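You operate a simulated robot arm through the tools that you are given. There is no shell and no other tool.

You are at the controls of a simulated robot arm. One attempt, no reset.

Task
Run station 4 at the ledge card's speed and centre its belt.
Fine: green lamp lit, then stop it.

Only the result counts: the job must be done as asked and must still hold three seconds after the hand-in. Knocking over, shifting, dropping, spilling or breaking anything else fails it.

Robot
A 6-joint arm with a two-finger gripper, fixed in place. Base frame: the origin is at the foot of the arm, x ahead of it, y to its left, z up. Readings come in mm, degrees, newtons and seconds.
Its first joint turns from -166.0 to 166.0 degrees. Payload 1.71 kg.
The TCP is the grasp point between the finger pads, 20 mm short of the fingertips. In the tool frame z runs along the fingers and y along their closing line. Largest opening 96 mm; the body of the gripper starts 113 mm behind the TCP.
Orientation is told as [roll, pitch, yaw] about the base's x, y, z axes, in that order, counted from this pose: with the fingers straight down and closing along the base's y, the tool's x points along the base's -x, its y along +y and its z along -z.

Tools
- The arm moves only by the tool nudge_tool. Its argument "steps" is text: rows parted by semicolons, each of 7 numbers parted by spaces: the shift along the tool's x, y, z in m, then the turn, a rotation vector about the tool's x, y, z in degrees, then the closure, from 0 (fully open) to 1 (shut). In form: dx dy dz ax ay az claw; .... A call has 1 to 20 rows; each row is the pose to reach, as a shift and turn from the pose commanded when the call began, along the tool's axes at that moment. A row lasts 0.2 s, in which the tool goes at most 50 mm and 8.6 degrees; a call with a longer step from one row to the next is refused whole, and so is a gripper value outside its range. Where a pose cannot be reached the arm comes as near as it can. A force on the tool above 60 N (or 10 N above the force at the start of the call, whichever is more), or a blocked arm, ends the call early, and 0.2 s more pass. The fingers move at their own pace (about 45 mm/s each) and stop on an object; they squeeze with about 20 N. The grip force told is the motor's: it shows also when the fingers shut on nothing. Time passes only in rows, and 0.2 s behind the last, so rows that repeat a pose let the fingers close. The reply holds the time, the measured pose of the TCP, the force on the tool along the base axes, the opening and the grip force, in the units named above and with some noise, with the torque about the TCP (base axes, N m) and any sound that the robot's microphone picked up.
- Cameras (640 x 400 px; columns grow to the right, rows downward): "scene" is fixed at [49.2, 648.5, 1433.6]; the picture's right is [-0.69, -0.72, 0.00], its down [-0.28, 0.27, -0.92] and it looks along [0.67, -0.64, -0.39] (base axes); focal length 365 px, centre (320, 200). "wrist" rides on the gripper at [66, 14, -145] in the tool frame; the picture's right is [-0.21, 0.98, 0.00], its down [-0.88, -0.18, -0.45] and it looks along [-0.44, -0.09, 0.90] (tool axes); focal length 275 px, centre (320, 200). There is no depth. A picture from a camera that has moved, and an enlarged one, comes with that camera's place and axes in the base frame and with its lens.
- snapshot(camera): a new picture of that camera. No time passes.
- move_column(by): slides the trunk up (or, below 0, down) by that many mm; the arm rides with it, the base frame stays. It gives what a move gives, with no picture.
- close_up(camera, box): a new picture of the part [left, top, right, bottom] of that camera's present view, enlarged. No time passes.
- close_job(): hands the job in; it is judged then, once.

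Places have to be worked out from the pictures, the camera data and where the tool is seen. Open the gripper and draw the arm clear of the work before you hand the job in, unless the task says otherwise.

The tools are called after ">>>" as name(argument=value, ...) on one line, values as JSON. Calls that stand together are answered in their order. nudge_tool: Moves the arm, as the interface text tells. Its arguments: {"type":"object","properties":{"steps":{"type":"string"}},"required":["steps"]} The other tools are called the same way: move_column (by) slides the trunk up or down; snapshot (camera) takes a picture; close_up (camera, box) takes an enlarged picture of a part of a camera's view; close_job () hands the job in.

At the start:

```text
time_s: 0.0
tool_pos: [468.7, -26.3, 1151.0]
orientation: [0.0, 0.1, 0.0]
wrist_force: [1.0, -0.2, 0.6]
torque: [0.01, -0.02, 0.01]
gripper_width: 96.1
grip_force: 0.1
trunk travel left (down, up): [-175.0, 215.0]
```

scene: 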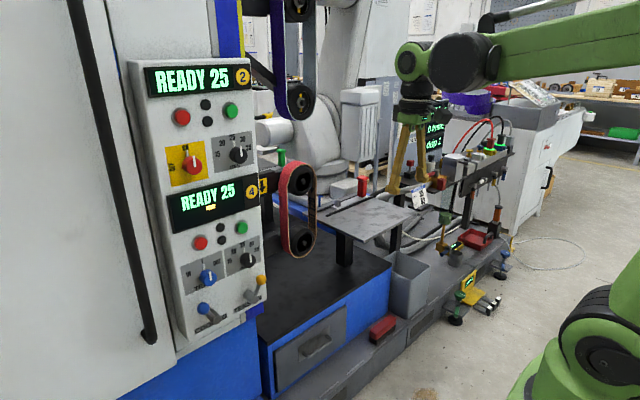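
wrist: 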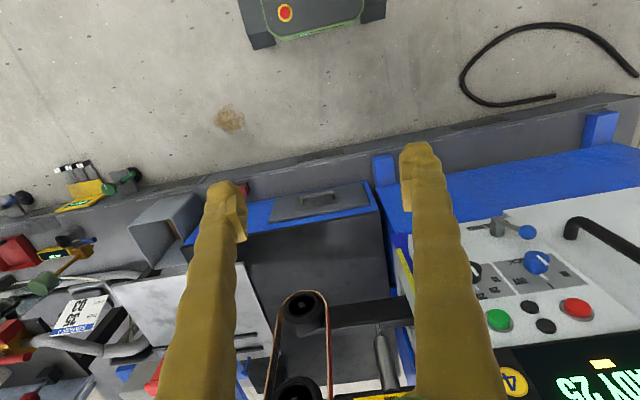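

The panel for station 4 is at the left of the scene view, with a display, buttons, knobs and two levers. I'll look closer at the panel, the ledge card and the belt.

>>> close_up(camera="scene", box=[130, 50, 290, 150])

>>> close_up(camera="scene", box=[160, 170, 320, 270])

>>> close_up(camera="scene", box=[160, 250, 320, 350])

>>> close_up(camera="scene", box=[380, 150, 460, 230])

>>> close_up(camera="wrist", box=[0, 250, 240, 400])

>>> close_up(camera="wrist", box=[440, 190, 640, 400])

```text
4.00 times, centred on (210, 100) of scene
camera zoom: at [49.2, 648.5, 1433.6], right [-0.69, -0.72, 0.0], down [-0.28, 0.27, -0.92], along [0.67, -0.64, -0.39], focal length 1460 px, centre (760, 600)
```

zoom: 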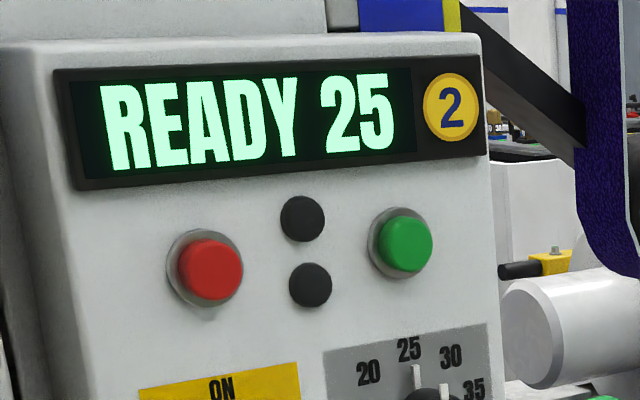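

```text
4.00 times, centred on (240, 220) of scene
camera zoom: at [49.2, 648.5, 1433.6], right [-0.69, -0.72, 0.0], down [-0.28, 0.27, -0.92], along [0.67, -0.64, -0.39], focal length 1460 px, centre (640, 120)
```

zoom: 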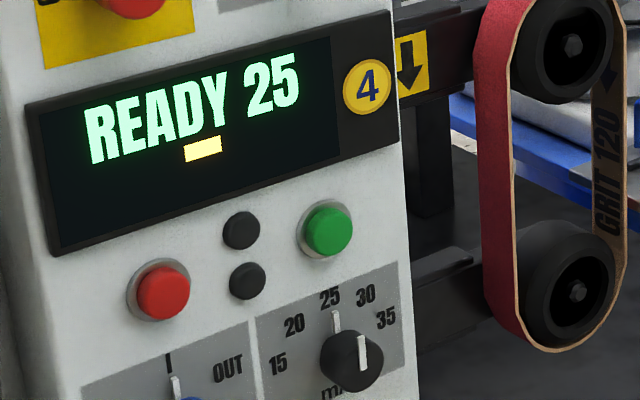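

```text
4.00 times, centred on (240, 300) of scene
camera zoom: at [49.2, 648.5, 1433.6], right [-0.69, -0.72, 0.0], down [-0.28, 0.27, -0.92], along [0.67, -0.64, -0.39], focal length 1460 px, centre (640, -200)
```

zoom: 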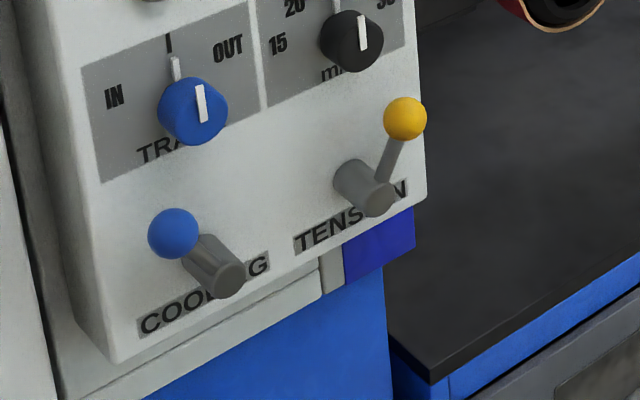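

```text
5.00 times, centred on (420, 190) of scene
camera zoom: at [49.2, 648.5, 1433.6], right [-0.69, -0.72, 0.0], down [-0.28, 0.27, -0.92], along [0.67, -0.64, -0.39], focal length 1824 px, centre (-180, 250)
```

zoom: 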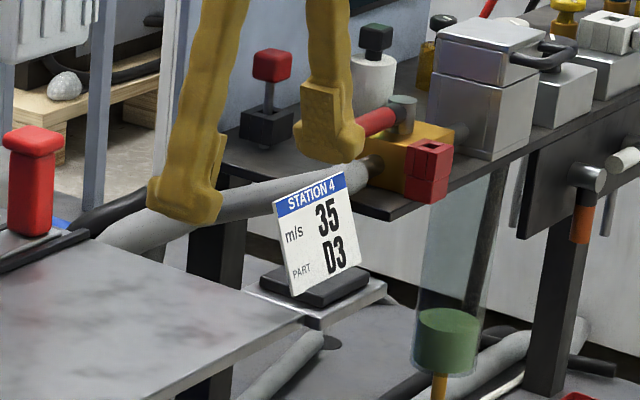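

```text
2.67 times, centred on (120, 325) of wrist
camera zoom: at [404.1, -12.8, 1295.4], right [0.21, 0.98, 0.0], down [0.88, -0.18, 0.44], along [0.43, -0.09, -0.9], focal length 734 px, centre (853, -133)
```

zoom: 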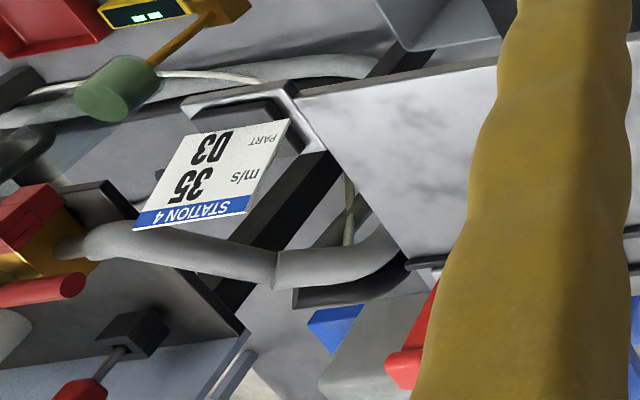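

```text
1.90 times, centred on (540, 295) of wrist
camera zoom: at [404.1, -12.8, 1295.4], right [0.21, 0.98, 0.0], down [0.88, -0.18, 0.44], along [0.43, -0.09, -0.9], focal length 524 px, centre (-99, 19)
```

zoom: 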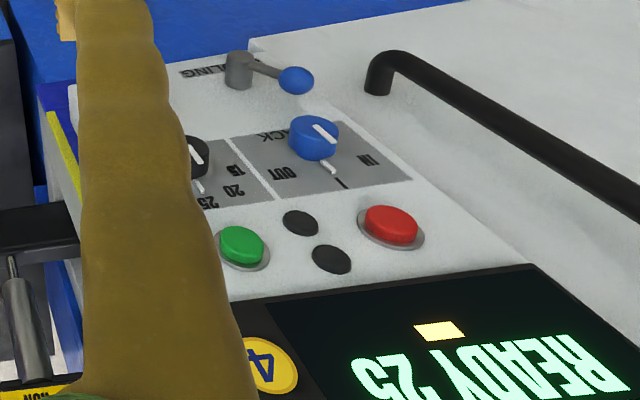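

Ledge card: station 4, 35 m/s. Triangulating both views puts the green button near (823,195,984), red near (825,313,984), the track knob near (810,313,890) and the speed knob near (810,194,891). The panel faces -x. I'll swing the tool to point forward, well clear of the panel, for a better look.

>>> nudge_tool(steps="-0.011 0.023 0.017 0 -7.5 0 0; -0.022 0.046 0.033 0 -15 0 0; -0.033 0.069 0.050 0 -22.5 0 0; -0.044 0.092 0.067 0 -30 0 0; -0.055 0.115 0.084 0 -37.5 0 0; -0.066 0.138 0.100 0 -45 0 0; -0.077 0.161 0.117 0 -52.5 0 0; -0.088 0.184 0.134 0 -60 0 0; -0.099 0.207 0.151 0 -67.5 0 0; -0.110 0.230 0.168 0 -75 0 0; -0.121 0.253 0.185 0 -82.5 0 0; -0.131 0.276 0.201 0 -90 0 0; -0.131 0.276 0.201 0 -90 0 0")

```text
time_s: 2.8
tool_pos: [600.9, 265.9, 1016.0]
orientation: [-179.7, -89.0, 179.8]
wrist_force: [0.2, -0.5, 0.4]
torque: [-0.03, 0.01, -0.02]
gripper_width: 96.3
grip_force: 0.0
out of reach, approached as far as the arm can: row 11, 12, 13
trunk travel left (down, up): [-175.0, 215.0]
```

The arm stopped a bit short of the commanded height. I'll look from here and then adjust the trunk.

>>> snapshot(camera="wrist")

>>> snapshot(camera="scene")

```text
taken
camera wrist: at [456.8, 279.9, 947.6], right [0.0, 0.98, 0.21], down [-0.46, -0.18, 0.87], along [0.89, -0.09, 0.45], focal length 275 px, centre (320, 200)
```

wrist: 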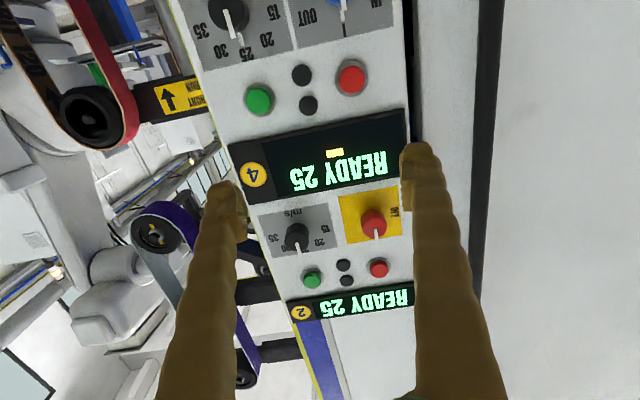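

```text
taken
```

scene: 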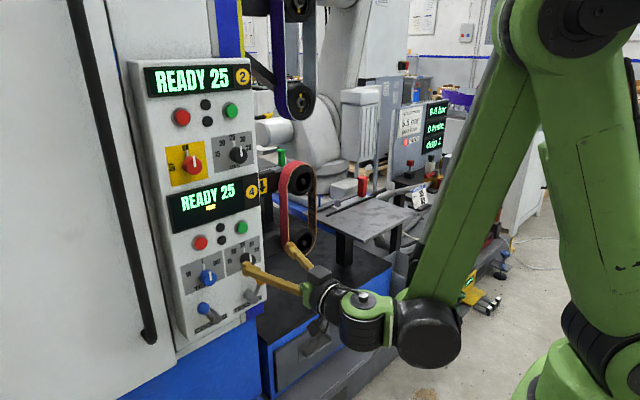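

The wrist is folded near its limit, so I'll lower the trunk by 150 mm. That puts the knob and button heights in comfortable range.

>>> move_column(by=-150)

>>> snapshot(camera="wrist")

>>> snapshot(camera="scene")

```text
time_s: 4.5
tool_pos: [606.6, 265.5, 863.4]
orientation: [179.1, -89.2, -179.2]
wrist_force: [0.3, 0.2, -0.2]
torque: [-0.03, 0.02, 0.0]
gripper_width: 96.1
grip_force: 0.0
trunk travel left (down, up): [-25.0, 365.0]
```

```text
taken
camera wrist: at [461.0, 279.4, 795.9], right [0.0, 0.98, 0.21], down [-0.45, -0.18, 0.87], along [0.89, -0.09, 0.45], focal length 275 px, centre (320, 200)
```

wrist: 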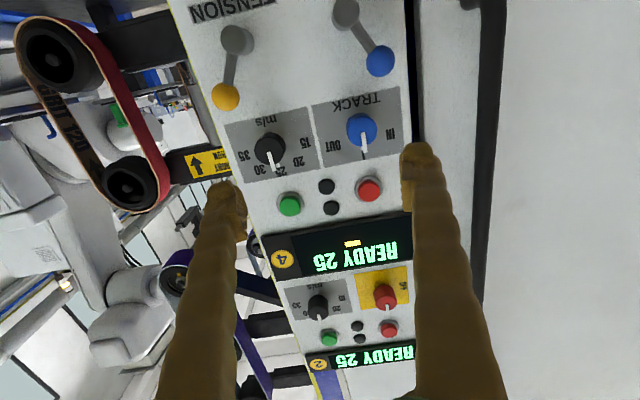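

```text
taken
```

scene: 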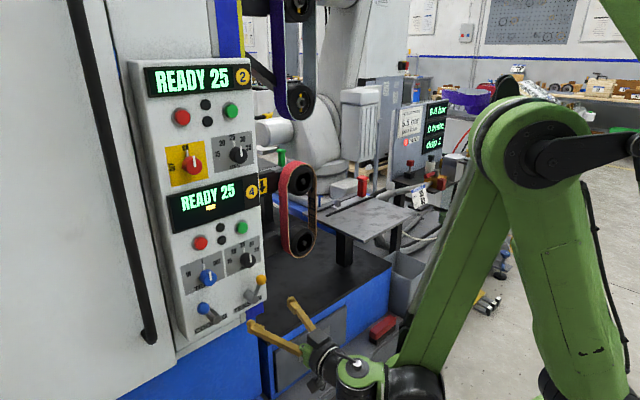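

>>> close_up(camera="wrist", box=[200, 80, 420, 218])

>>> close_up(camera="wrist", box=[180, 0, 420, 150])

>>> close_up(camera="wrist", box=[0, 0, 240, 220])

>>> close_up(camera="wrist", box=[260, 180, 420, 280])

```text
2.90 times, centred on (310, 149) of wrist
camera zoom: at [461.0, 279.4, 795.9], right [0.0, 0.98, 0.21], down [-0.45, -0.18, 0.87], along [0.89, -0.09, 0.45], focal length 798 px, centre (349, 348)
```

zoom: 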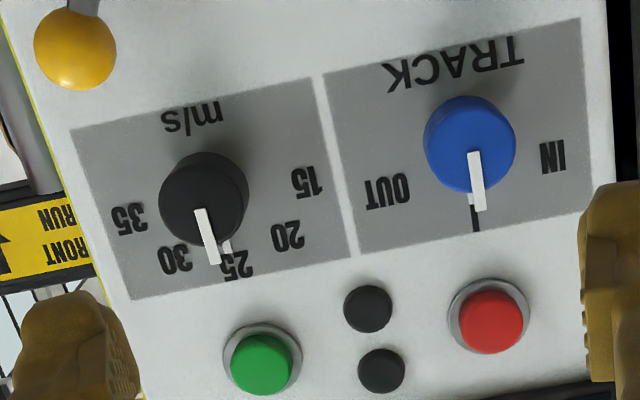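

```text
2.67 times, centred on (300, 75) of wrist
camera zoom: at [461.0, 279.4, 795.9], right [0.0, 0.98, 0.21], down [-0.45, -0.18, 0.87], along [0.89, -0.09, 0.45], focal length 734 px, centre (373, 533)
```

zoom: 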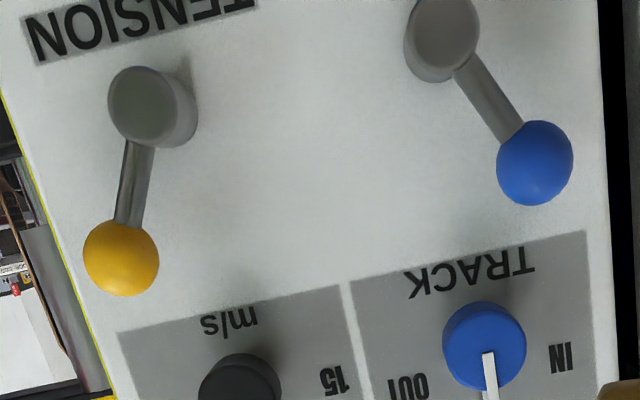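

```text
1.82 times, centred on (120, 110) of wrist
camera zoom: at [461.0, 279.4, 795.9], right [0.0, 0.98, 0.21], down [-0.45, -0.18, 0.87], along [0.89, -0.09, 0.45], focal length 500 px, centre (684, 364)
```

zoom: 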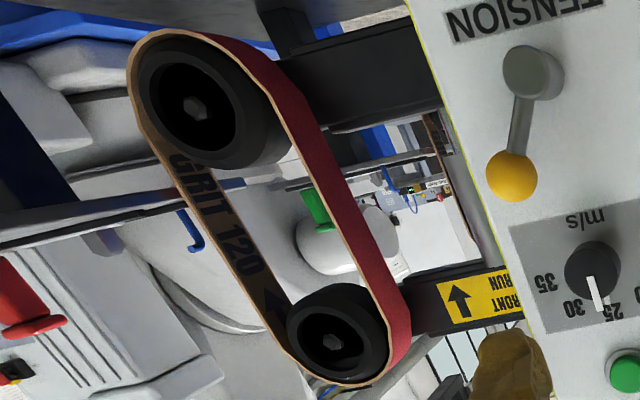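

```text
4.00 times, centred on (340, 230) of wrist
camera zoom: at [461.0, 279.4, 795.9], right [0.0, 0.98, 0.21], down [-0.45, -0.18, 0.87], along [0.89, -0.09, 0.45], focal length 1101 px, centre (240, 80)
```

zoom: 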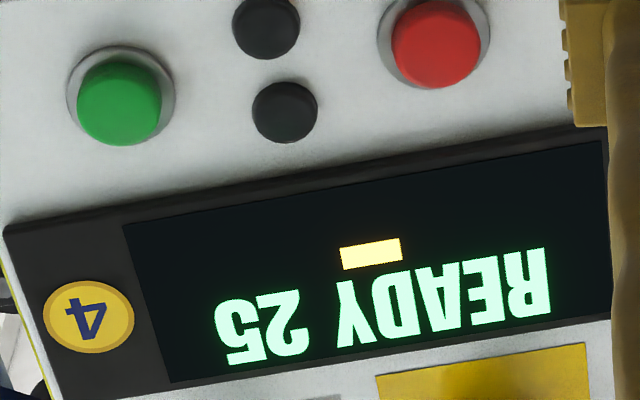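

The knobs, buttons and levers of station 4 are all visible: the speed pointer is at 25 with 35 about 75° clockwise, and the track pointer is at its centre tick. I'll send a no-op row to learn where the commanded pose is now.

>>> nudge_tool(steps="0 0 0 0 0 0 0; 0 0 0 0 0 0 0")

```text
time_s: 5.2
tool_pos: [605.2, 265.6, 862.6]
orientation: [179.4, -89.3, -179.4]
wrist_force: [0.1, 0.2, -0.2]
torque: [-0.02, -0.01, 0.01]
gripper_width: 96.2
grip_force: 0.1
trunk travel left (down, up): [-25.0, 365.0]
```

The commanded pose matches the reading. I'll move in front of the speed knob, stopping short at about x=740, to check alignment.

>>> nudge_tool(steps="-0.007 -0.018 0.034 0 0 0 0; -0.014 -0.036 0.068 0 0 0 0; -0.021 -0.054 0.101 0 0 0 0; -0.027 -0.0716 0.135 0 0 0 0; -0.027 -0.0716 0.135 0 0 0 0")

>>> snapshot(camera="wrist")

>>> close_up(camera="scene", box=[160, 170, 340, 340])

```text
time_s: 6.3
tool_pos: [741.5, 194.7, 890.7]
orientation: [-179.8, -89.4, 179.6]
wrist_force: [0.0, -0.1, 0.3]
torque: [0.01, 0.02, 0.0]
gripper_width: 95.9
grip_force: 0.0
trunk travel left (down, up): [-25.0, 365.0]
```

```text
taken
camera wrist: at [596.3, 207.9, 823.5], right [0.0, 0.98, 0.21], down [-0.45, -0.18, 0.87], along [0.89, -0.09, 0.45], focal length 275 px, centre (320, 200)
```

wrist: 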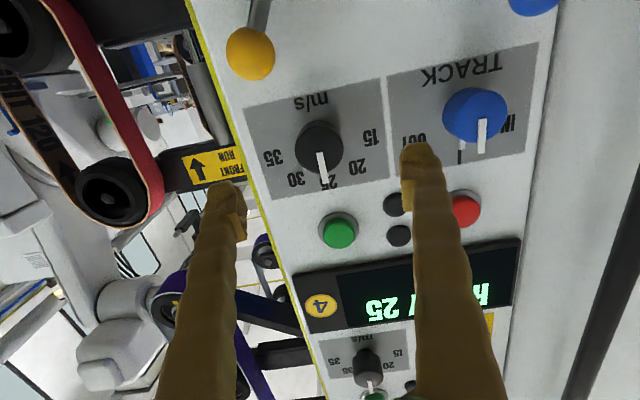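

```text
2.35 times, centred on (250, 255) of scene
camera zoom: at [49.2, 648.5, 1433.6], right [-0.69, -0.72, 0.0], down [-0.28, 0.27, -0.92], along [0.67, -0.64, -0.39], focal length 859 px, centre (485, 71)
```

zoom: 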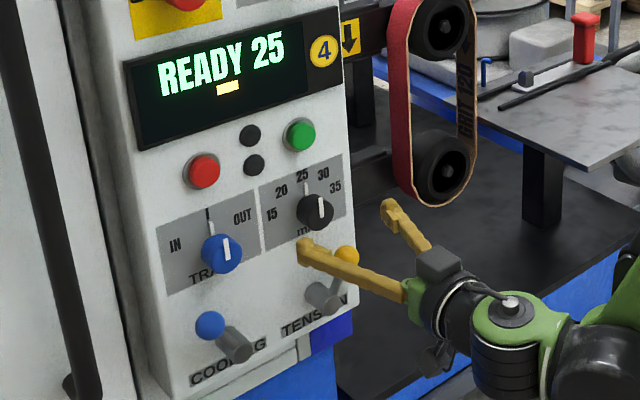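

The knob sits between the fingers, at about y≈195, z≈888. I'll advance to TCP x≈796 in small steps and watch the force.

>>> nudge_tool(steps="0.001 0 0.02 0 0 0 0; 0.002 0 0.04 0 0 0 0; 0.002 0 0.055 0 0 0 0; 0.002 0 0.055 0 0 0 0")

>>> snapshot(camera="wrist")

>>> close_up(camera="scene", box=[160, 170, 340, 340])

```text
time_s: 7.3
tool_pos: [794.6, 194.5, 890.3]
orientation: [179.6, -89.4, -179.6]
wrist_force: [-0.1, 0.1, 1.0]
torque: [-0.01, -0.02, 0.02]
gripper_width: 96.2
grip_force: 0.0
trunk travel left (down, up): [-25.0, 365.0]
```

```text
taken
camera wrist: at [650.0, 208.2, 823.0], right [0.0, 0.98, 0.21], down [-0.45, -0.18, 0.87], along [0.89, -0.09, 0.45], focal length 275 px, centre (320, 200)
```

wrist: 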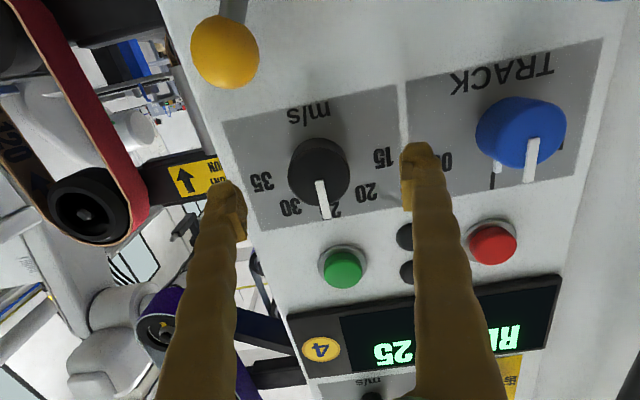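

```text
2.35 times, centred on (250, 255) of scene
camera zoom: at [49.2, 648.5, 1433.6], right [-0.69, -0.72, 0.0], down [-0.28, 0.27, -0.92], along [0.67, -0.64, -0.39], focal length 859 px, centre (485, 71)
```

zoom: 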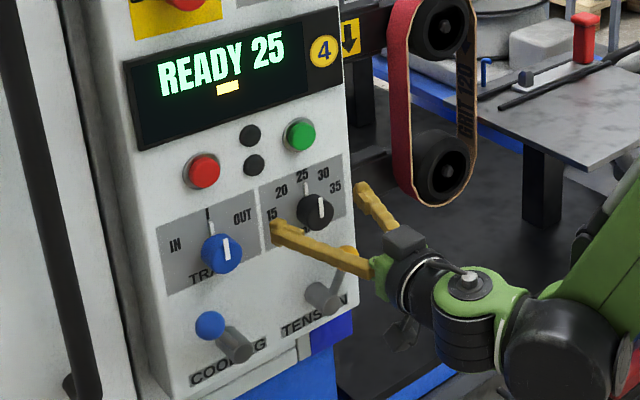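

The knob's front face is roughly level with the fingertips, at x≈817. I'll go another 22 mm in, in small steps, then look again before closing.

>>> nudge_tool(steps="0 0 0.008 0 0 0 0; 0 0 0.015 0 0 0 0; 0 0 0.022 0 0 0 0; 0 0 0.022 0 0 0 0")

>>> snapshot(camera="wrist")

>>> close_up(camera="scene", box=[200, 200, 300, 300])

```text
time_s: 8.3
tool_pos: [817.4, 194.8, 890.6]
orientation: [179.9, -89.4, -180.0]
wrist_force: [0.2, -0.1, -0.2]
torque: [-0.01, 0.0, -0.01]
gripper_width: 95.9
grip_force: 0.1
trunk travel left (down, up): [-25.0, 365.0]
```

```text
taken
camera wrist: at [672.4, 208.8, 823.0], right [0.0, 0.98, 0.21], down [-0.45, -0.18, 0.87], along [0.89, -0.09, 0.45], focal length 275 px, centre (320, 200)
```

wrist: 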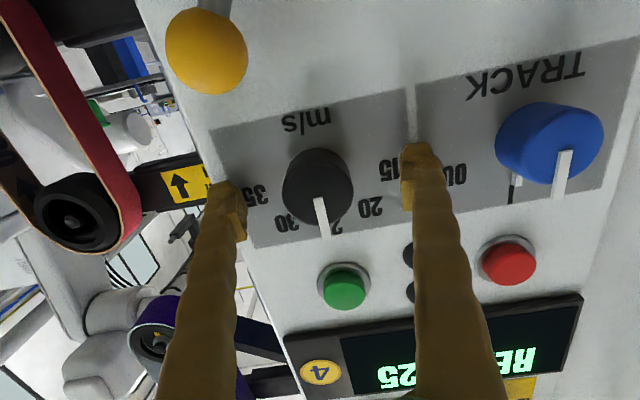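

```text
4.00 times, centred on (250, 250) of scene
camera zoom: at [49.2, 648.5, 1433.6], right [-0.69, -0.72, 0.0], down [-0.28, 0.27, -0.92], along [0.67, -0.64, -0.39], focal length 1460 px, centre (600, 0)
```

zoom: 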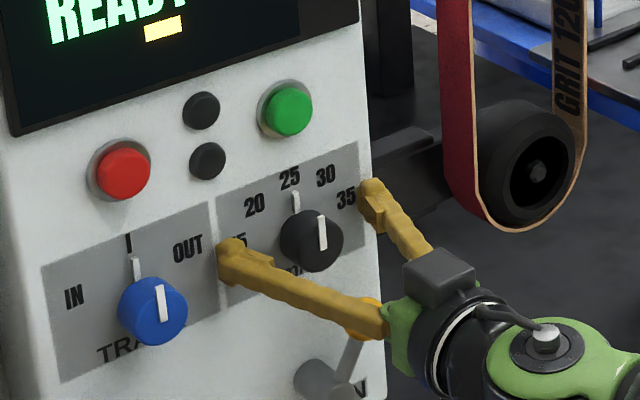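

No contact force, and the knob lies between the pads with about 20 mm of overlap. I'll close the gripper on it.

>>> nudge_tool(steps="0 0 0 0 0 0 0.3; 0 0 0 0 0 0 0.5; 0 0 0 0 0 0 1; 0 0 0 0 0 0 1; 0 0 0 0 0 0 1")

>>> snapshot(camera="wrist")

```text
time_s: 9.6
tool_pos: [814.3, 195.3, 892.0]
orientation: [179.5, -89.3, -179.6]
wrist_force: [-35.5, -2.5, -6.1]
torque: [0.0, 0.18, 0.08]
gripper_width: 35.5
grip_force: 34.5
trunk travel left (down, up): [-25.0, 365.0]
```

```text
taken
camera wrist: at [670.6, 208.7, 823.6], right [0.0, 0.98, 0.21], down [-0.46, -0.18, 0.87], along [0.89, -0.09, 0.45], focal length 275 px, centre (320, 200)
```

wrist: 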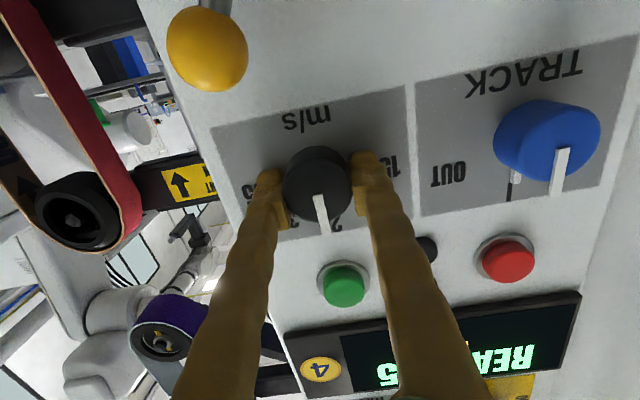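

Gripped at 35.5 mm, but there's about 35 N pushing back along -x, so the tips are touching the panel or a taper. I'll ease back 3 mm.

>>> nudge_tool(steps="0 0 -0.0015 0 0 0 1; 0 0 -0.003 0 0 0 1; 0 0 -0.003 0 0 0 1")

```text
time_s: 10.3
tool_pos: [815.0, 195.5, 890.9]
orientation: [-177.7, -89.3, 177.8]
wrist_force: [17.3, 2.9, 19.7]
torque: [0.04, 0.09, 0.0]
gripper_width: 35.3
grip_force: 34.7
trunk travel left (down, up): [-25.0, 365.0]
```

Now slightly pulling (+17 N in x, +20 N in z). I'll trim about 1 mm forward and up, then turn the knob clockwise (+ about tool z) in steps to about 74°.

>>> nudge_tool(steps="-0.001 0 0.001 0 0 0 1; -0.001 0 0.001 0 0 8 1; -0.001 0 0.001 0 0 16 1; -0.001 0 0.001 0 0 24 1; -0.001 0 0.001 0 0 32 1; -0.001 0 0.001 0 0 36 1; -0.001 0 0.001 0 0 36 1")

>>> snapshot(camera="wrist")

>>> close_up(camera="scene", box=[160, 170, 320, 270])

```text
time_s: 11.9
tool_pos: [815.9, 192.4, 890.8]
orientation: [90.9, -53.8, -91.0]
wrist_force: [-16.0, -39.8, -41.0]
torque: [-0.32, -0.43, 0.14]
gripper_width: 35.7
grip_force: 35.0
trunk travel left (down, up): [-25.0, 365.0]
```

```text
taken
camera wrist: at [670.3, 241.7, 843.7], right [0.0, 0.67, 0.74], down [-0.45, -0.66, 0.59], along [0.89, -0.33, 0.31], focal length 275 px, centre (320, 200)
```

wrist: 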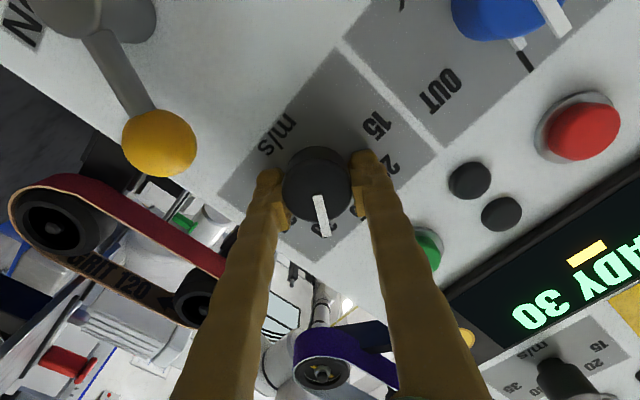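

```text
4.00 times, centred on (240, 220) of scene
camera zoom: at [49.2, 648.5, 1433.6], right [-0.69, -0.72, 0.0], down [-0.28, 0.27, -0.92], along [0.67, -0.64, -0.39], focal length 1460 px, centre (640, 120)
```

zoom: 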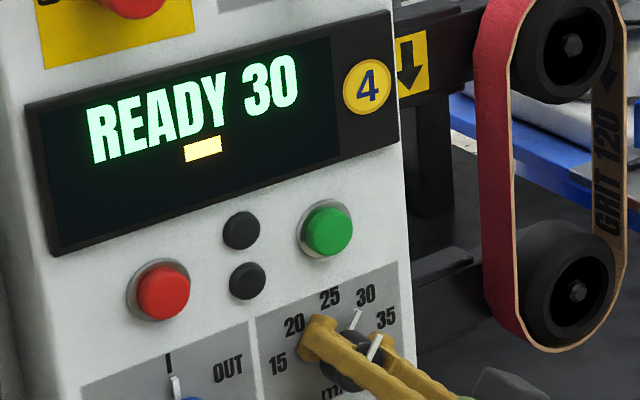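

Display reads READY 30, so the step is about 37°. The lateral load lies along the closing line, so I'll shift about 2.5 mm along -tool y and turn another 38°.

>>> nudge_tool(steps="0.0004 -0.0015 0 0 0 0 1; 0.0004 -0.0025 0 0 0 0 1; 0.0004 -0.0025 0 0 0 8 1; 0.0004 -0.0025 0 0 0 16 1; 0.0004 -0.0025 0 0 0 24 1; 0.0004 -0.0025 0 0 0 32 1; 0.0004 -0.0025 0 0 0 38 1; 0.0004 -0.0025 0 0 0 38 1")

>>> close_up(camera="scene", box=[160, 170, 320, 270])

>>> snapshot(camera="wrist")

```text
time_s: 13.2
tool_pos: [804.0, 173.9, 900.3]
orientation: [91.6, -30.1, -92.5]
wrist_force: [34.9, -102.4, -13.1]
torque: [-2.0, 0.48, -1.42]
gripper_width: 23.5
grip_force: 34.8
trunk travel left (down, up): [-25.0, 365.0]
stopped in row 6: the force on the tool passed its limit at 72 N (the readings are from after the stop); the commanded pose is now the measured one
```

```text
4.00 times, centred on (240, 220) of scene
camera zoom: at [49.2, 648.5, 1433.6], right [-0.69, -0.72, 0.0], down [-0.28, 0.27, -0.92], along [0.67, -0.64, -0.39], focal length 1460 px, centre (640, 120)
```

zoom: 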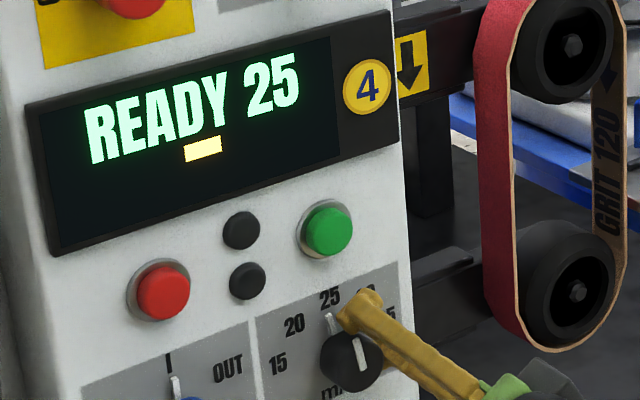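

```text
taken
camera wrist: at [660.6, 242.1, 876.6], right [-0.02, 0.31, 0.95], down [-0.48, -0.84, 0.27], along [0.88, -0.45, 0.16], focal length 275 px, centre (320, 200)
```

wrist: 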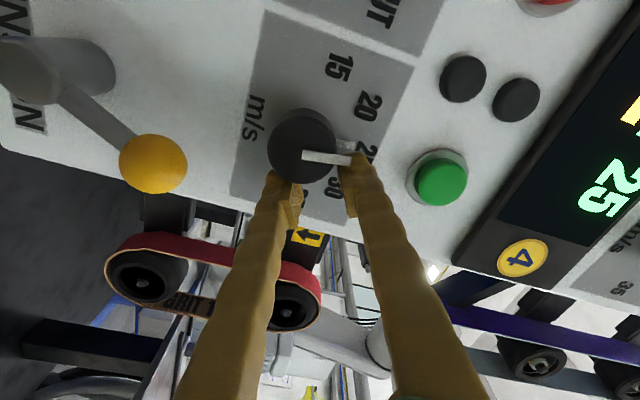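

The fingers slipped off the knob's edge and it went back to 25. I'll open partway so the green button isn't touched, then back straight out to regroup.

>>> nudge_tool(steps="0 0 0 0 0 0 0.55; 0 0 0 0 0 0 0.55; 0 0 0 0 0 0 0.55")

>>> nudge_tool(steps="0 0 -0.02 0 0 0 0.55; 0 0 -0.05 0 0 0 0.55; 0 0 -0.08 0 0 0 0.55; 0 0 -0.08 0 0 0 0.55")

>>> snapshot(camera="wrist")

>>> close_up(camera="scene", box=[160, 170, 320, 270])

>>> close_up(camera="scene", box=[190, 230, 290, 330])

```text
time_s: 14.0
tool_pos: [801.4, 190.7, 901.0]
orientation: [91.7, -30.3, -91.1]
wrist_force: [-13.2, -14.6, -18.0]
torque: [-0.3, 0.52, -0.25]
gripper_width: 58.9
grip_force: 11.5
trunk travel left (down, up): [-25.0, 365.0]
```

```text
time_s: 15.0
tool_pos: [721.9, 192.2, 898.6]
orientation: [91.7, -30.3, -91.1]
wrist_force: [-0.6, 0.4, -0.3]
torque: [0.0, 0.0, -0.02]
gripper_width: 43.1
grip_force: 0.0
trunk travel left (down, up): [-25.0, 365.0]
```

```text
taken
camera wrist: at [576.9, 255.3, 873.1], right [-0.02, 0.32, 0.95], down [-0.45, -0.85, 0.27], along [0.89, -0.42, 0.16], focal length 275 px, centre (320, 200)
```

wrist: 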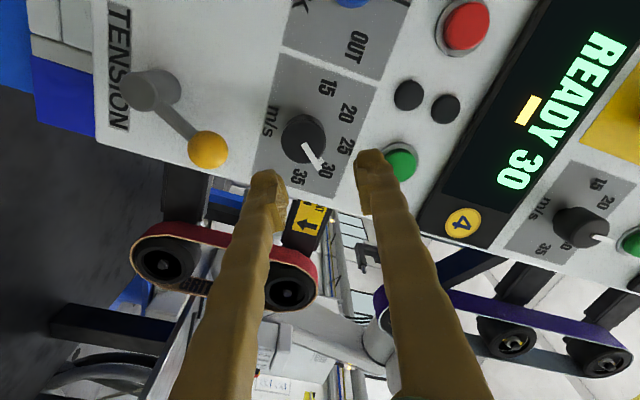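

```text
4.00 times, centred on (240, 220) of scene
camera zoom: at [49.2, 648.5, 1433.6], right [-0.69, -0.72, 0.0], down [-0.28, 0.27, -0.92], along [0.67, -0.64, -0.39], focal length 1460 px, centre (640, 120)
```

zoom: 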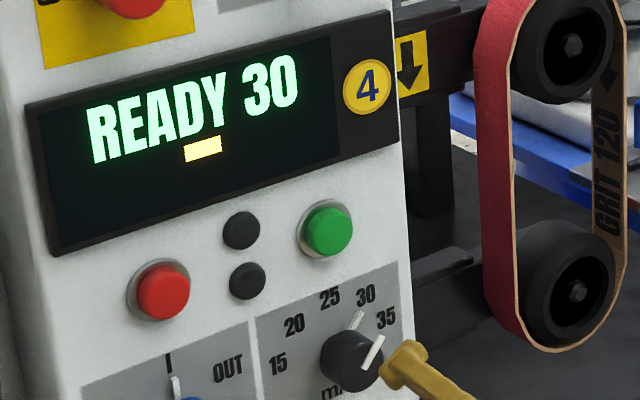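

```text
4.00 times, centred on (240, 280) of scene
camera zoom: at [49.2, 648.5, 1433.6], right [-0.69, -0.72, 0.0], down [-0.28, 0.27, -0.92], along [0.67, -0.64, -0.39], focal length 1460 px, centre (640, -120)
```

zoom: 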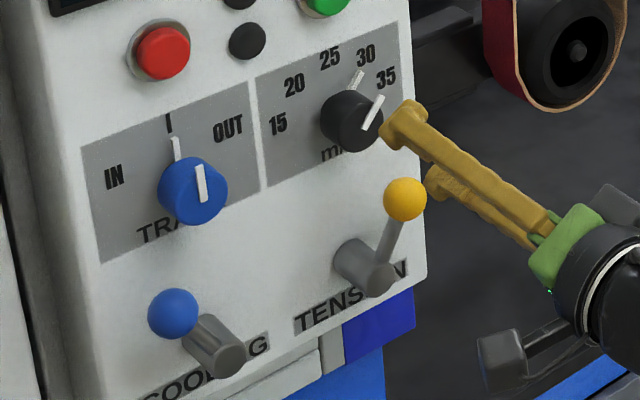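

The knob has detents and now sits at 30. This view gives a better fix: the knob axis is at y≈195, z≈882.5, so my first grip was about 8 mm high. Its front is at x≈800 and the panel at about 834. I'll roll the tool back 40° and re-centre while clear of the panel.

>>> nudge_tool(steps="0.002 -0.0025 0 0.2 0.23 -8 0.4; 0.004 -0.005 0 0.4 0.46 -16 0.4; 0.006 -0.0075 0 0.6 0.69 -24 0.4; 0.008 -0.010 0 0.8 0.92 -32 0.4; 0.0104 -0.0125 0 1.0 1.15 -40 0.4; 0.0104 -0.0125 0 1.0 1.15 -40 0.4")

>>> snapshot(camera="wrist")

```text
time_s: 16.4
tool_pos: [722.9, 193.7, 883.1]
orientation: [90.0, -70.4, -90.1]
wrist_force: [0.0, 0.0, -0.2]
torque: [0.01, 0.02, 0.02]
gripper_width: 57.9
grip_force: 0.1
trunk travel left (down, up): [-25.0, 365.0]
```

```text
taken
camera wrist: at [577.0, 229.5, 825.4], right [0.0, 0.85, 0.52], down [-0.45, -0.47, 0.76], along [0.9, -0.24, 0.38], focal length 275 px, centre (320, 200)
```

wrist: 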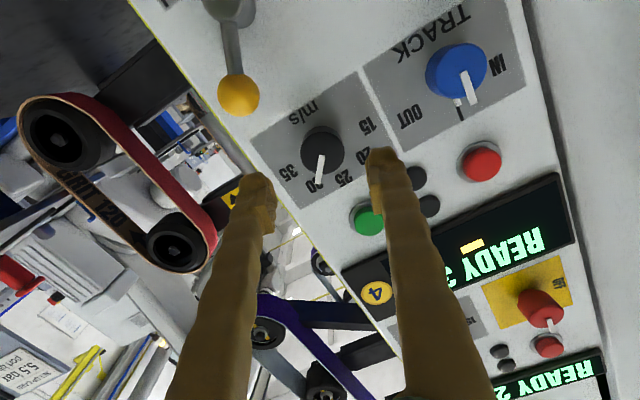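

The tool now points exactly along +x, and the knob's front projects where (800,195,882.5) predicts. I'll advance 80 mm to TCP x≈803 and check.

>>> nudge_tool(steps="0.0004 0.001 0.025 0 0 0 0.4; 0.0004 0.001 0.05 0 0 0 0.4; 0.0004 0.001 0.065 0 0 0 0.4; 0.0004 0.001 0.080 0 0 0 0.4; 0.0004 0.001 0.080 0 0 0 0.4")

>>> snapshot(camera="wrist")

```text
time_s: 17.6
tool_pos: [802.6, 194.3, 882.6]
orientation: [89.9, -70.4, -90.2]
wrist_force: [0.5, 0.8, 0.6]
torque: [0.0, 0.0, -0.03]
gripper_width: 57.4
grip_force: 0.2
trunk travel left (down, up): [-25.0, 365.0]
```

```text
taken
camera wrist: at [657.1, 230.1, 825.2], right [0.0, 0.85, 0.52], down [-0.45, -0.47, 0.76], along [0.9, -0.24, 0.38], focal length 275 px, centre (320, 200)
```

wrist: 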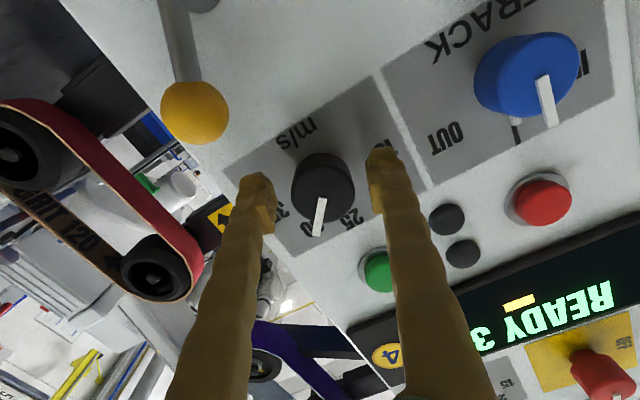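

Well centred now. I'll advance 6 mm more, still clear of the panel, and close.

>>> nudge_tool(steps="0 0 0.006 0 0 0 0.4; 0 0 0.006 0 0 0 0.6; 0 0 0.006 0 0 0 1; 0 0 0.006 0 0 0 1; 0 0 0.006 0 0 0 1; 0 0 0.006 0 0 0 1")

>>> snapshot(camera="wrist")

```text
time_s: 19.0
tool_pos: [809.0, 196.5, 882.8]
orientation: [89.9, -70.3, -90.2]
wrist_force: [7.5, 11.3, 11.4]
torque: [-0.06, -0.09, 0.2]
gripper_width: 36.5
grip_force: 34.8
trunk travel left (down, up): [-25.0, 365.0]
```

```text
taken
camera wrist: at [662.5, 231.2, 825.1], right [0.0, 0.85, 0.52], down [-0.45, -0.47, 0.76], along [0.9, -0.24, 0.38], focal length 275 px, centre (320, 200)
```

wrist: 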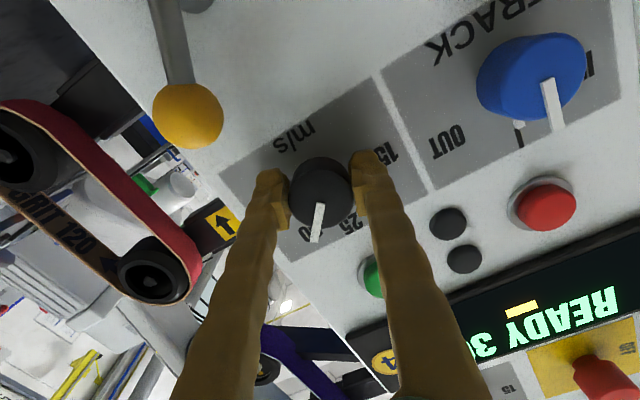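

Good grip at 36.5 mm with only small loads. I'll turn clockwise 37° for 30→35.

>>> nudge_tool(steps="0 0.0008 0 0 0 0 1; 0 0.0008 0 0 0 8 1; 0 0.0008 0 0 0 16 1; 0 0.0008 0 0 0 24 1; 0 0.0008 0 0 0 32 1; 0 0.0008 0 0 0 37 1; 0 0.0008 0 0 0 37 1")

>>> snapshot(camera="wrist")

>>> close_up(camera="scene", box=[160, 170, 320, 270])

```text
time_s: 20.6
tool_pos: [807.1, 196.9, 883.5]
orientation: [90.0, -33.3, -90.0]
wrist_force: [21.6, 17.0, 26.3]
torque: [-0.07, -0.23, 0.2]
gripper_width: 36.7
grip_force: 34.9
trunk travel left (down, up): [-25.0, 365.0]
```

```text
taken
camera wrist: at [662.4, 259.8, 858.7], right [0.0, 0.36, 0.93], down [-0.45, -0.83, 0.33], along [0.89, -0.42, 0.16], focal length 275 px, centre (320, 200)
```

wrist: 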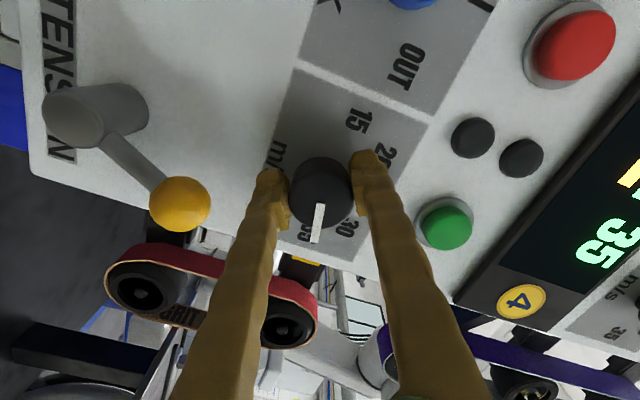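

```text
4.00 times, centred on (240, 220) of scene
camera zoom: at [49.2, 648.5, 1433.6], right [-0.69, -0.72, 0.0], down [-0.28, 0.27, -0.92], along [0.67, -0.64, -0.39], focal length 1460 px, centre (640, 120)
```

zoom: 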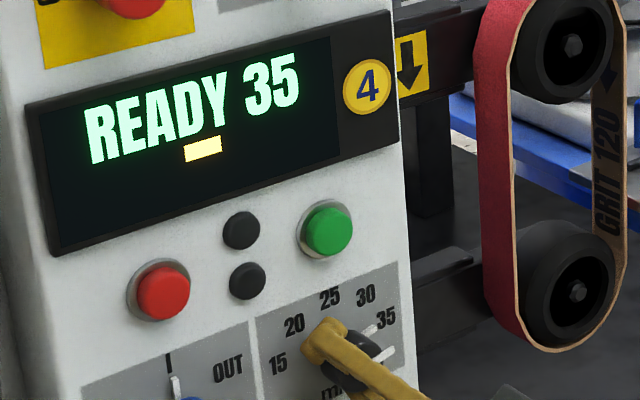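

The display shows READY 35. I'll release to about 58 mm, back out, and confirm it stays.

>>> nudge_tool(steps="0 0 0 0 0 0 0.8; 0 0 0 0 0 0 0.4; 0 0 0 0 0 0 0.4; 0 0 -0.02 0 0 0 0.4; 0 0 -0.05 0 0 0 0.4; 0 0 -0.085 0 0 0 0.4; 0 0 -0.085 0 0 0 0.4")

>>> snapshot(camera="wrist")

>>> close_up(camera="scene", box=[160, 170, 320, 270])

```text
time_s: 22.2
tool_pos: [722.0, 197.7, 881.6]
orientation: [90.0, -33.3, -90.2]
wrist_force: [-0.6, 0.5, 0.4]
torque: [-0.04, -0.02, -0.01]
gripper_width: 57.3
grip_force: 0.1
trunk travel left (down, up): [-25.0, 365.0]
```

```text
taken
camera wrist: at [577.5, 260.1, 857.2], right [0.0, 0.36, 0.93], down [-0.45, -0.83, 0.33], along [0.89, -0.42, 0.16], focal length 275 px, centre (320, 200)
```

wrist: 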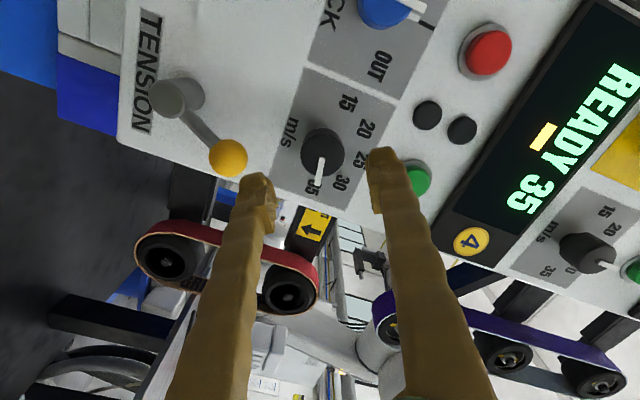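

```text
4.00 times, centred on (240, 220) of scene
camera zoom: at [49.2, 648.5, 1433.6], right [-0.69, -0.72, 0.0], down [-0.28, 0.27, -0.92], along [0.67, -0.64, -0.39], focal length 1460 px, centre (640, 120)
```

zoom: 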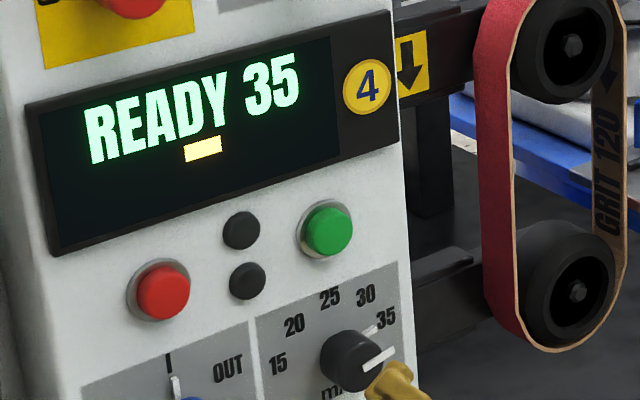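

Speed 35 is set and holding. Re-triangulating from several wrist views puts the green button at about y≈196, z≈976. I'll move in front of it, rolling back to upright and closing the fingers.

>>> nudge_tool(steps="-0.0076 0.0111 0.002 0 0 -8.1 0.6; -0.0152 0.0223 0.005 0 0 -16.2 0.8; -0.0228 0.0334 0.008 0 0 -24.3 1; -0.0304 0.0446 0.011 0 0 -32.4 1; -0.038 0.0557 0.014 0 0 -40.5 1; -0.0456 0.0669 0.016 0 0 -48.6 1; -0.0532 0.078 0.018 0 0 -56.7 1; -0.0532 0.078 0.018 0 0 -56.7 1; -0.0532 0.078 0.018 0 0 -56.7 1")

>>> snapshot(camera="wrist")

```text
time_s: 24.2
tool_pos: [740.0, 193.3, 976.8]
orientation: [-68.6, -90.0, 68.5]
wrist_force: [0.2, 0.4, 0.1]
torque: [0.04, 0.02, 0.0]
gripper_width: 0.0
grip_force: 20.2
trunk travel left (down, up): [-25.0, 365.0]
```

```text
taken
camera wrist: at [594.6, 207.7, 911.2], right [0.0, 0.98, 0.21], down [-0.45, -0.18, 0.88], along [0.9, -0.09, 0.43], focal length 275 px, centre (320, 200)
```

wrist: 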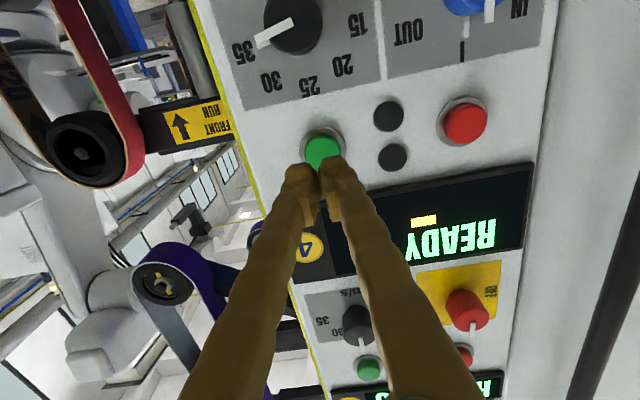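

The green button is confirmed at (≈823, 196.5, 976). I'll shift 3 mm in y and advance the closed tips to just at the button face.

>>> nudge_tool(steps="0 0.003 0.025 0 0 0 1; 0 0.003 0.045 0 0 0 1; 0 0.003 0.055 0 0 0 1; 0 0.003 0.06 0 0 0 1; 0 0.003 0.063 0 0 0 1")

>>> snapshot(camera="wrist")

```text
time_s: 25.4
tool_pos: [803.0, 196.7, 976.5]
orientation: [31.1, -90.0, -31.3]
wrist_force: [-1.0, 0.5, 0.6]
torque: [-0.03, 0.04, -0.04]
gripper_width: 5.8
grip_force: 29.7
trunk travel left (down, up): [-25.0, 365.0]
```

```text
taken
camera wrist: at [657.7, 210.1, 911.4], right [0.0, 0.98, 0.21], down [-0.45, -0.18, 0.88], along [0.9, -0.09, 0.43], focal length 275 px, centre (320, 200)
```

wrist: 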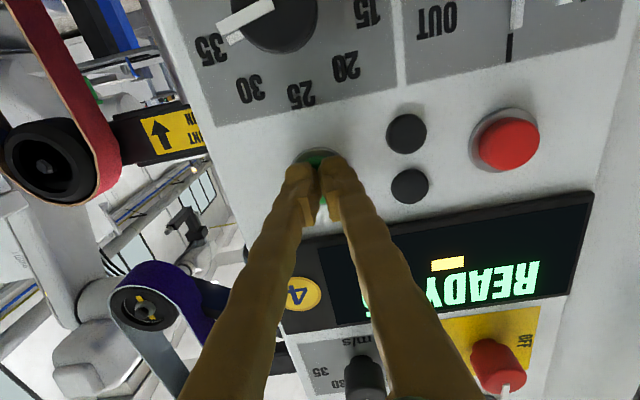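

>>> close_up(camera="scene", box=[190, 190, 290, 260])

>>> close_up(camera="wrist", box=[260, 120, 380, 240])

```text
5.71 times, centred on (240, 225) of scene
camera zoom: at [49.2, 648.5, 1433.6], right [-0.69, -0.72, 0.0], down [-0.28, 0.27, -0.92], along [0.67, -0.64, -0.39], focal length 2085 px, centre (777, 57)
```

zoom: 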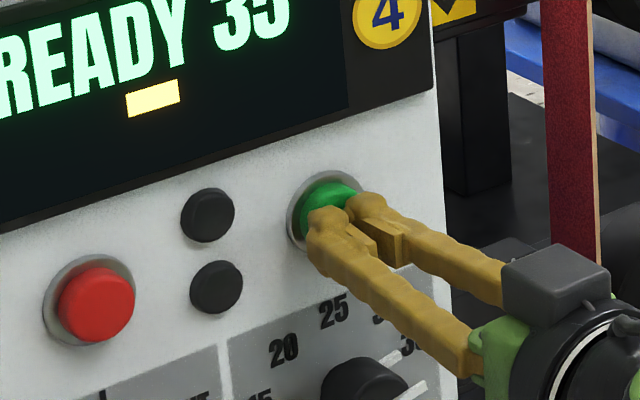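

```text
3.33 times, centred on (320, 180) of wrist
camera zoom: at [657.7, 210.1, 911.4], right [0.0, 0.98, 0.21], down [-0.45, -0.18, 0.88], along [0.9, -0.09, 0.43], focal length 918 px, centre (320, 267)
```

zoom: 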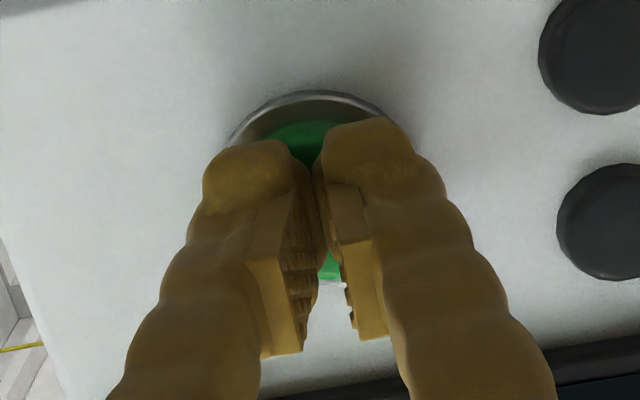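

The closed tips are centred on the button and just touching it. I'll press in gradually up to 6 mm.

>>> nudge_tool(steps="0 0 0.002 0 0 0 1; 0 0 0.004 0 0 0 1; 0 0 0.006 0 0 0 1")

>>> close_up(camera="scene", box=[160, 170, 320, 270])

```text
time_s: 26.2
tool_pos: [809.3, 197.2, 978.3]
orientation: [91.4, -90.0, -91.7]
wrist_force: [-16.5, -2.8, -6.4]
torque: [0.02, 0.14, -0.07]
gripper_width: 6.0
grip_force: 29.5
trunk travel left (down, up): [-25.0, 365.0]
heard: click
```

```text
4.00 times, centred on (240, 220) of scene
camera zoom: at [49.2, 648.5, 1433.6], right [-0.69, -0.72, 0.0], down [-0.28, 0.27, -0.92], along [0.67, -0.64, -0.39], focal length 1460 px, centre (640, 120)
```

zoom: 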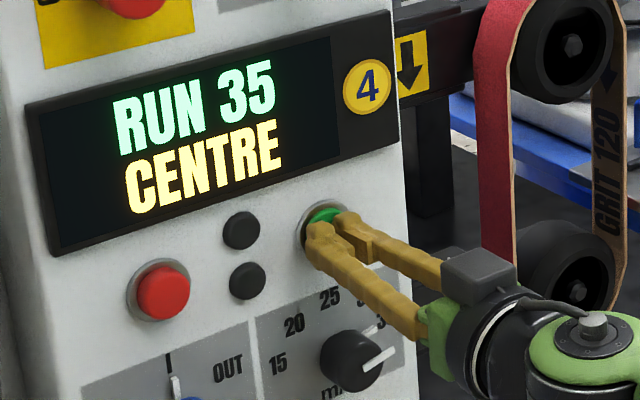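

Click heard, and the display shows RUN 35 / CENTRE. I'll back off and watch the display, lamps and belt.

>>> nudge_tool(steps="0 0 -0.02 0 0 0 1; 0 0 -0.06 0 0 0 0.8; 0 0 -0.09 0 0 0 0.5; 0 0 -0.09 0 0 0 0.4")

>>> snapshot(camera="wrist")

>>> close_up(camera="scene", box=[160, 150, 320, 270])

>>> close_up(camera="scene", box=[260, 150, 340, 270])

```text
time_s: 27.2
tool_pos: [718.8, 198.6, 977.2]
orientation: [24.5, -89.9, -24.6]
wrist_force: [-0.4, -0.6, -0.1]
torque: [-0.01, 0.0, 0.02]
gripper_width: 57.7
grip_force: 0.1
trunk travel left (down, up): [-25.0, 365.0]
```

```text
taken
camera wrist: at [574.4, 212.1, 911.4], right [0.0, 0.98, 0.21], down [-0.45, -0.18, 0.88], along [0.9, -0.09, 0.44], focal length 275 px, centre (320, 200)
```

wrist: 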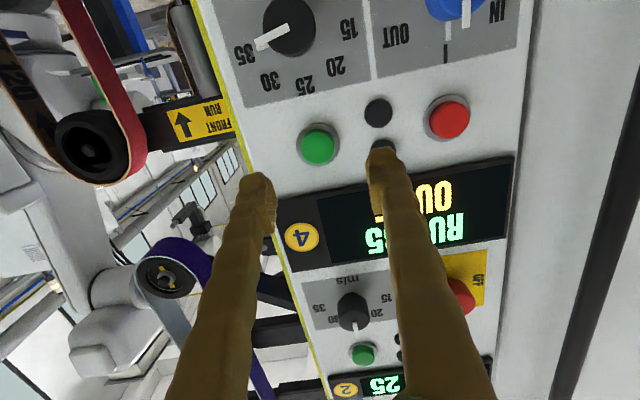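

```text
3.33 times, centred on (240, 210) of scene
camera zoom: at [49.2, 648.5, 1433.6], right [-0.69, -0.72, 0.0], down [-0.28, 0.27, -0.92], along [0.67, -0.64, -0.39], focal length 1216 px, centre (587, 167)
```

zoom: 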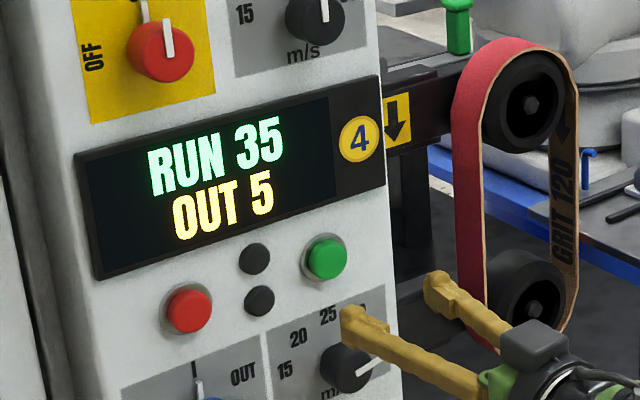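

```text
3.33 times, centred on (300, 210) of scene
camera zoom: at [49.2, 648.5, 1433.6], right [-0.69, -0.72, 0.0], down [-0.28, 0.27, -0.92], along [0.67, -0.64, -0.39], focal length 1216 px, centre (387, 167)
```

zoom: 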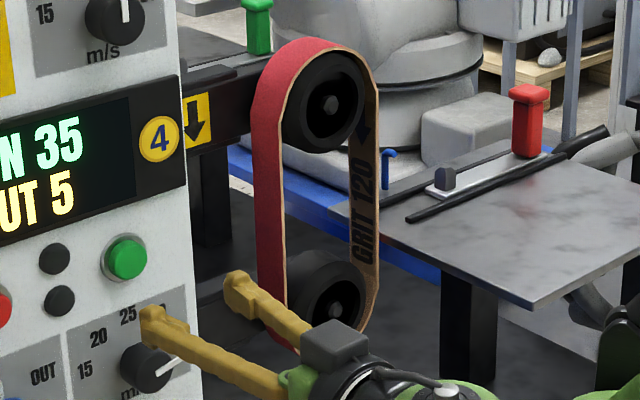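

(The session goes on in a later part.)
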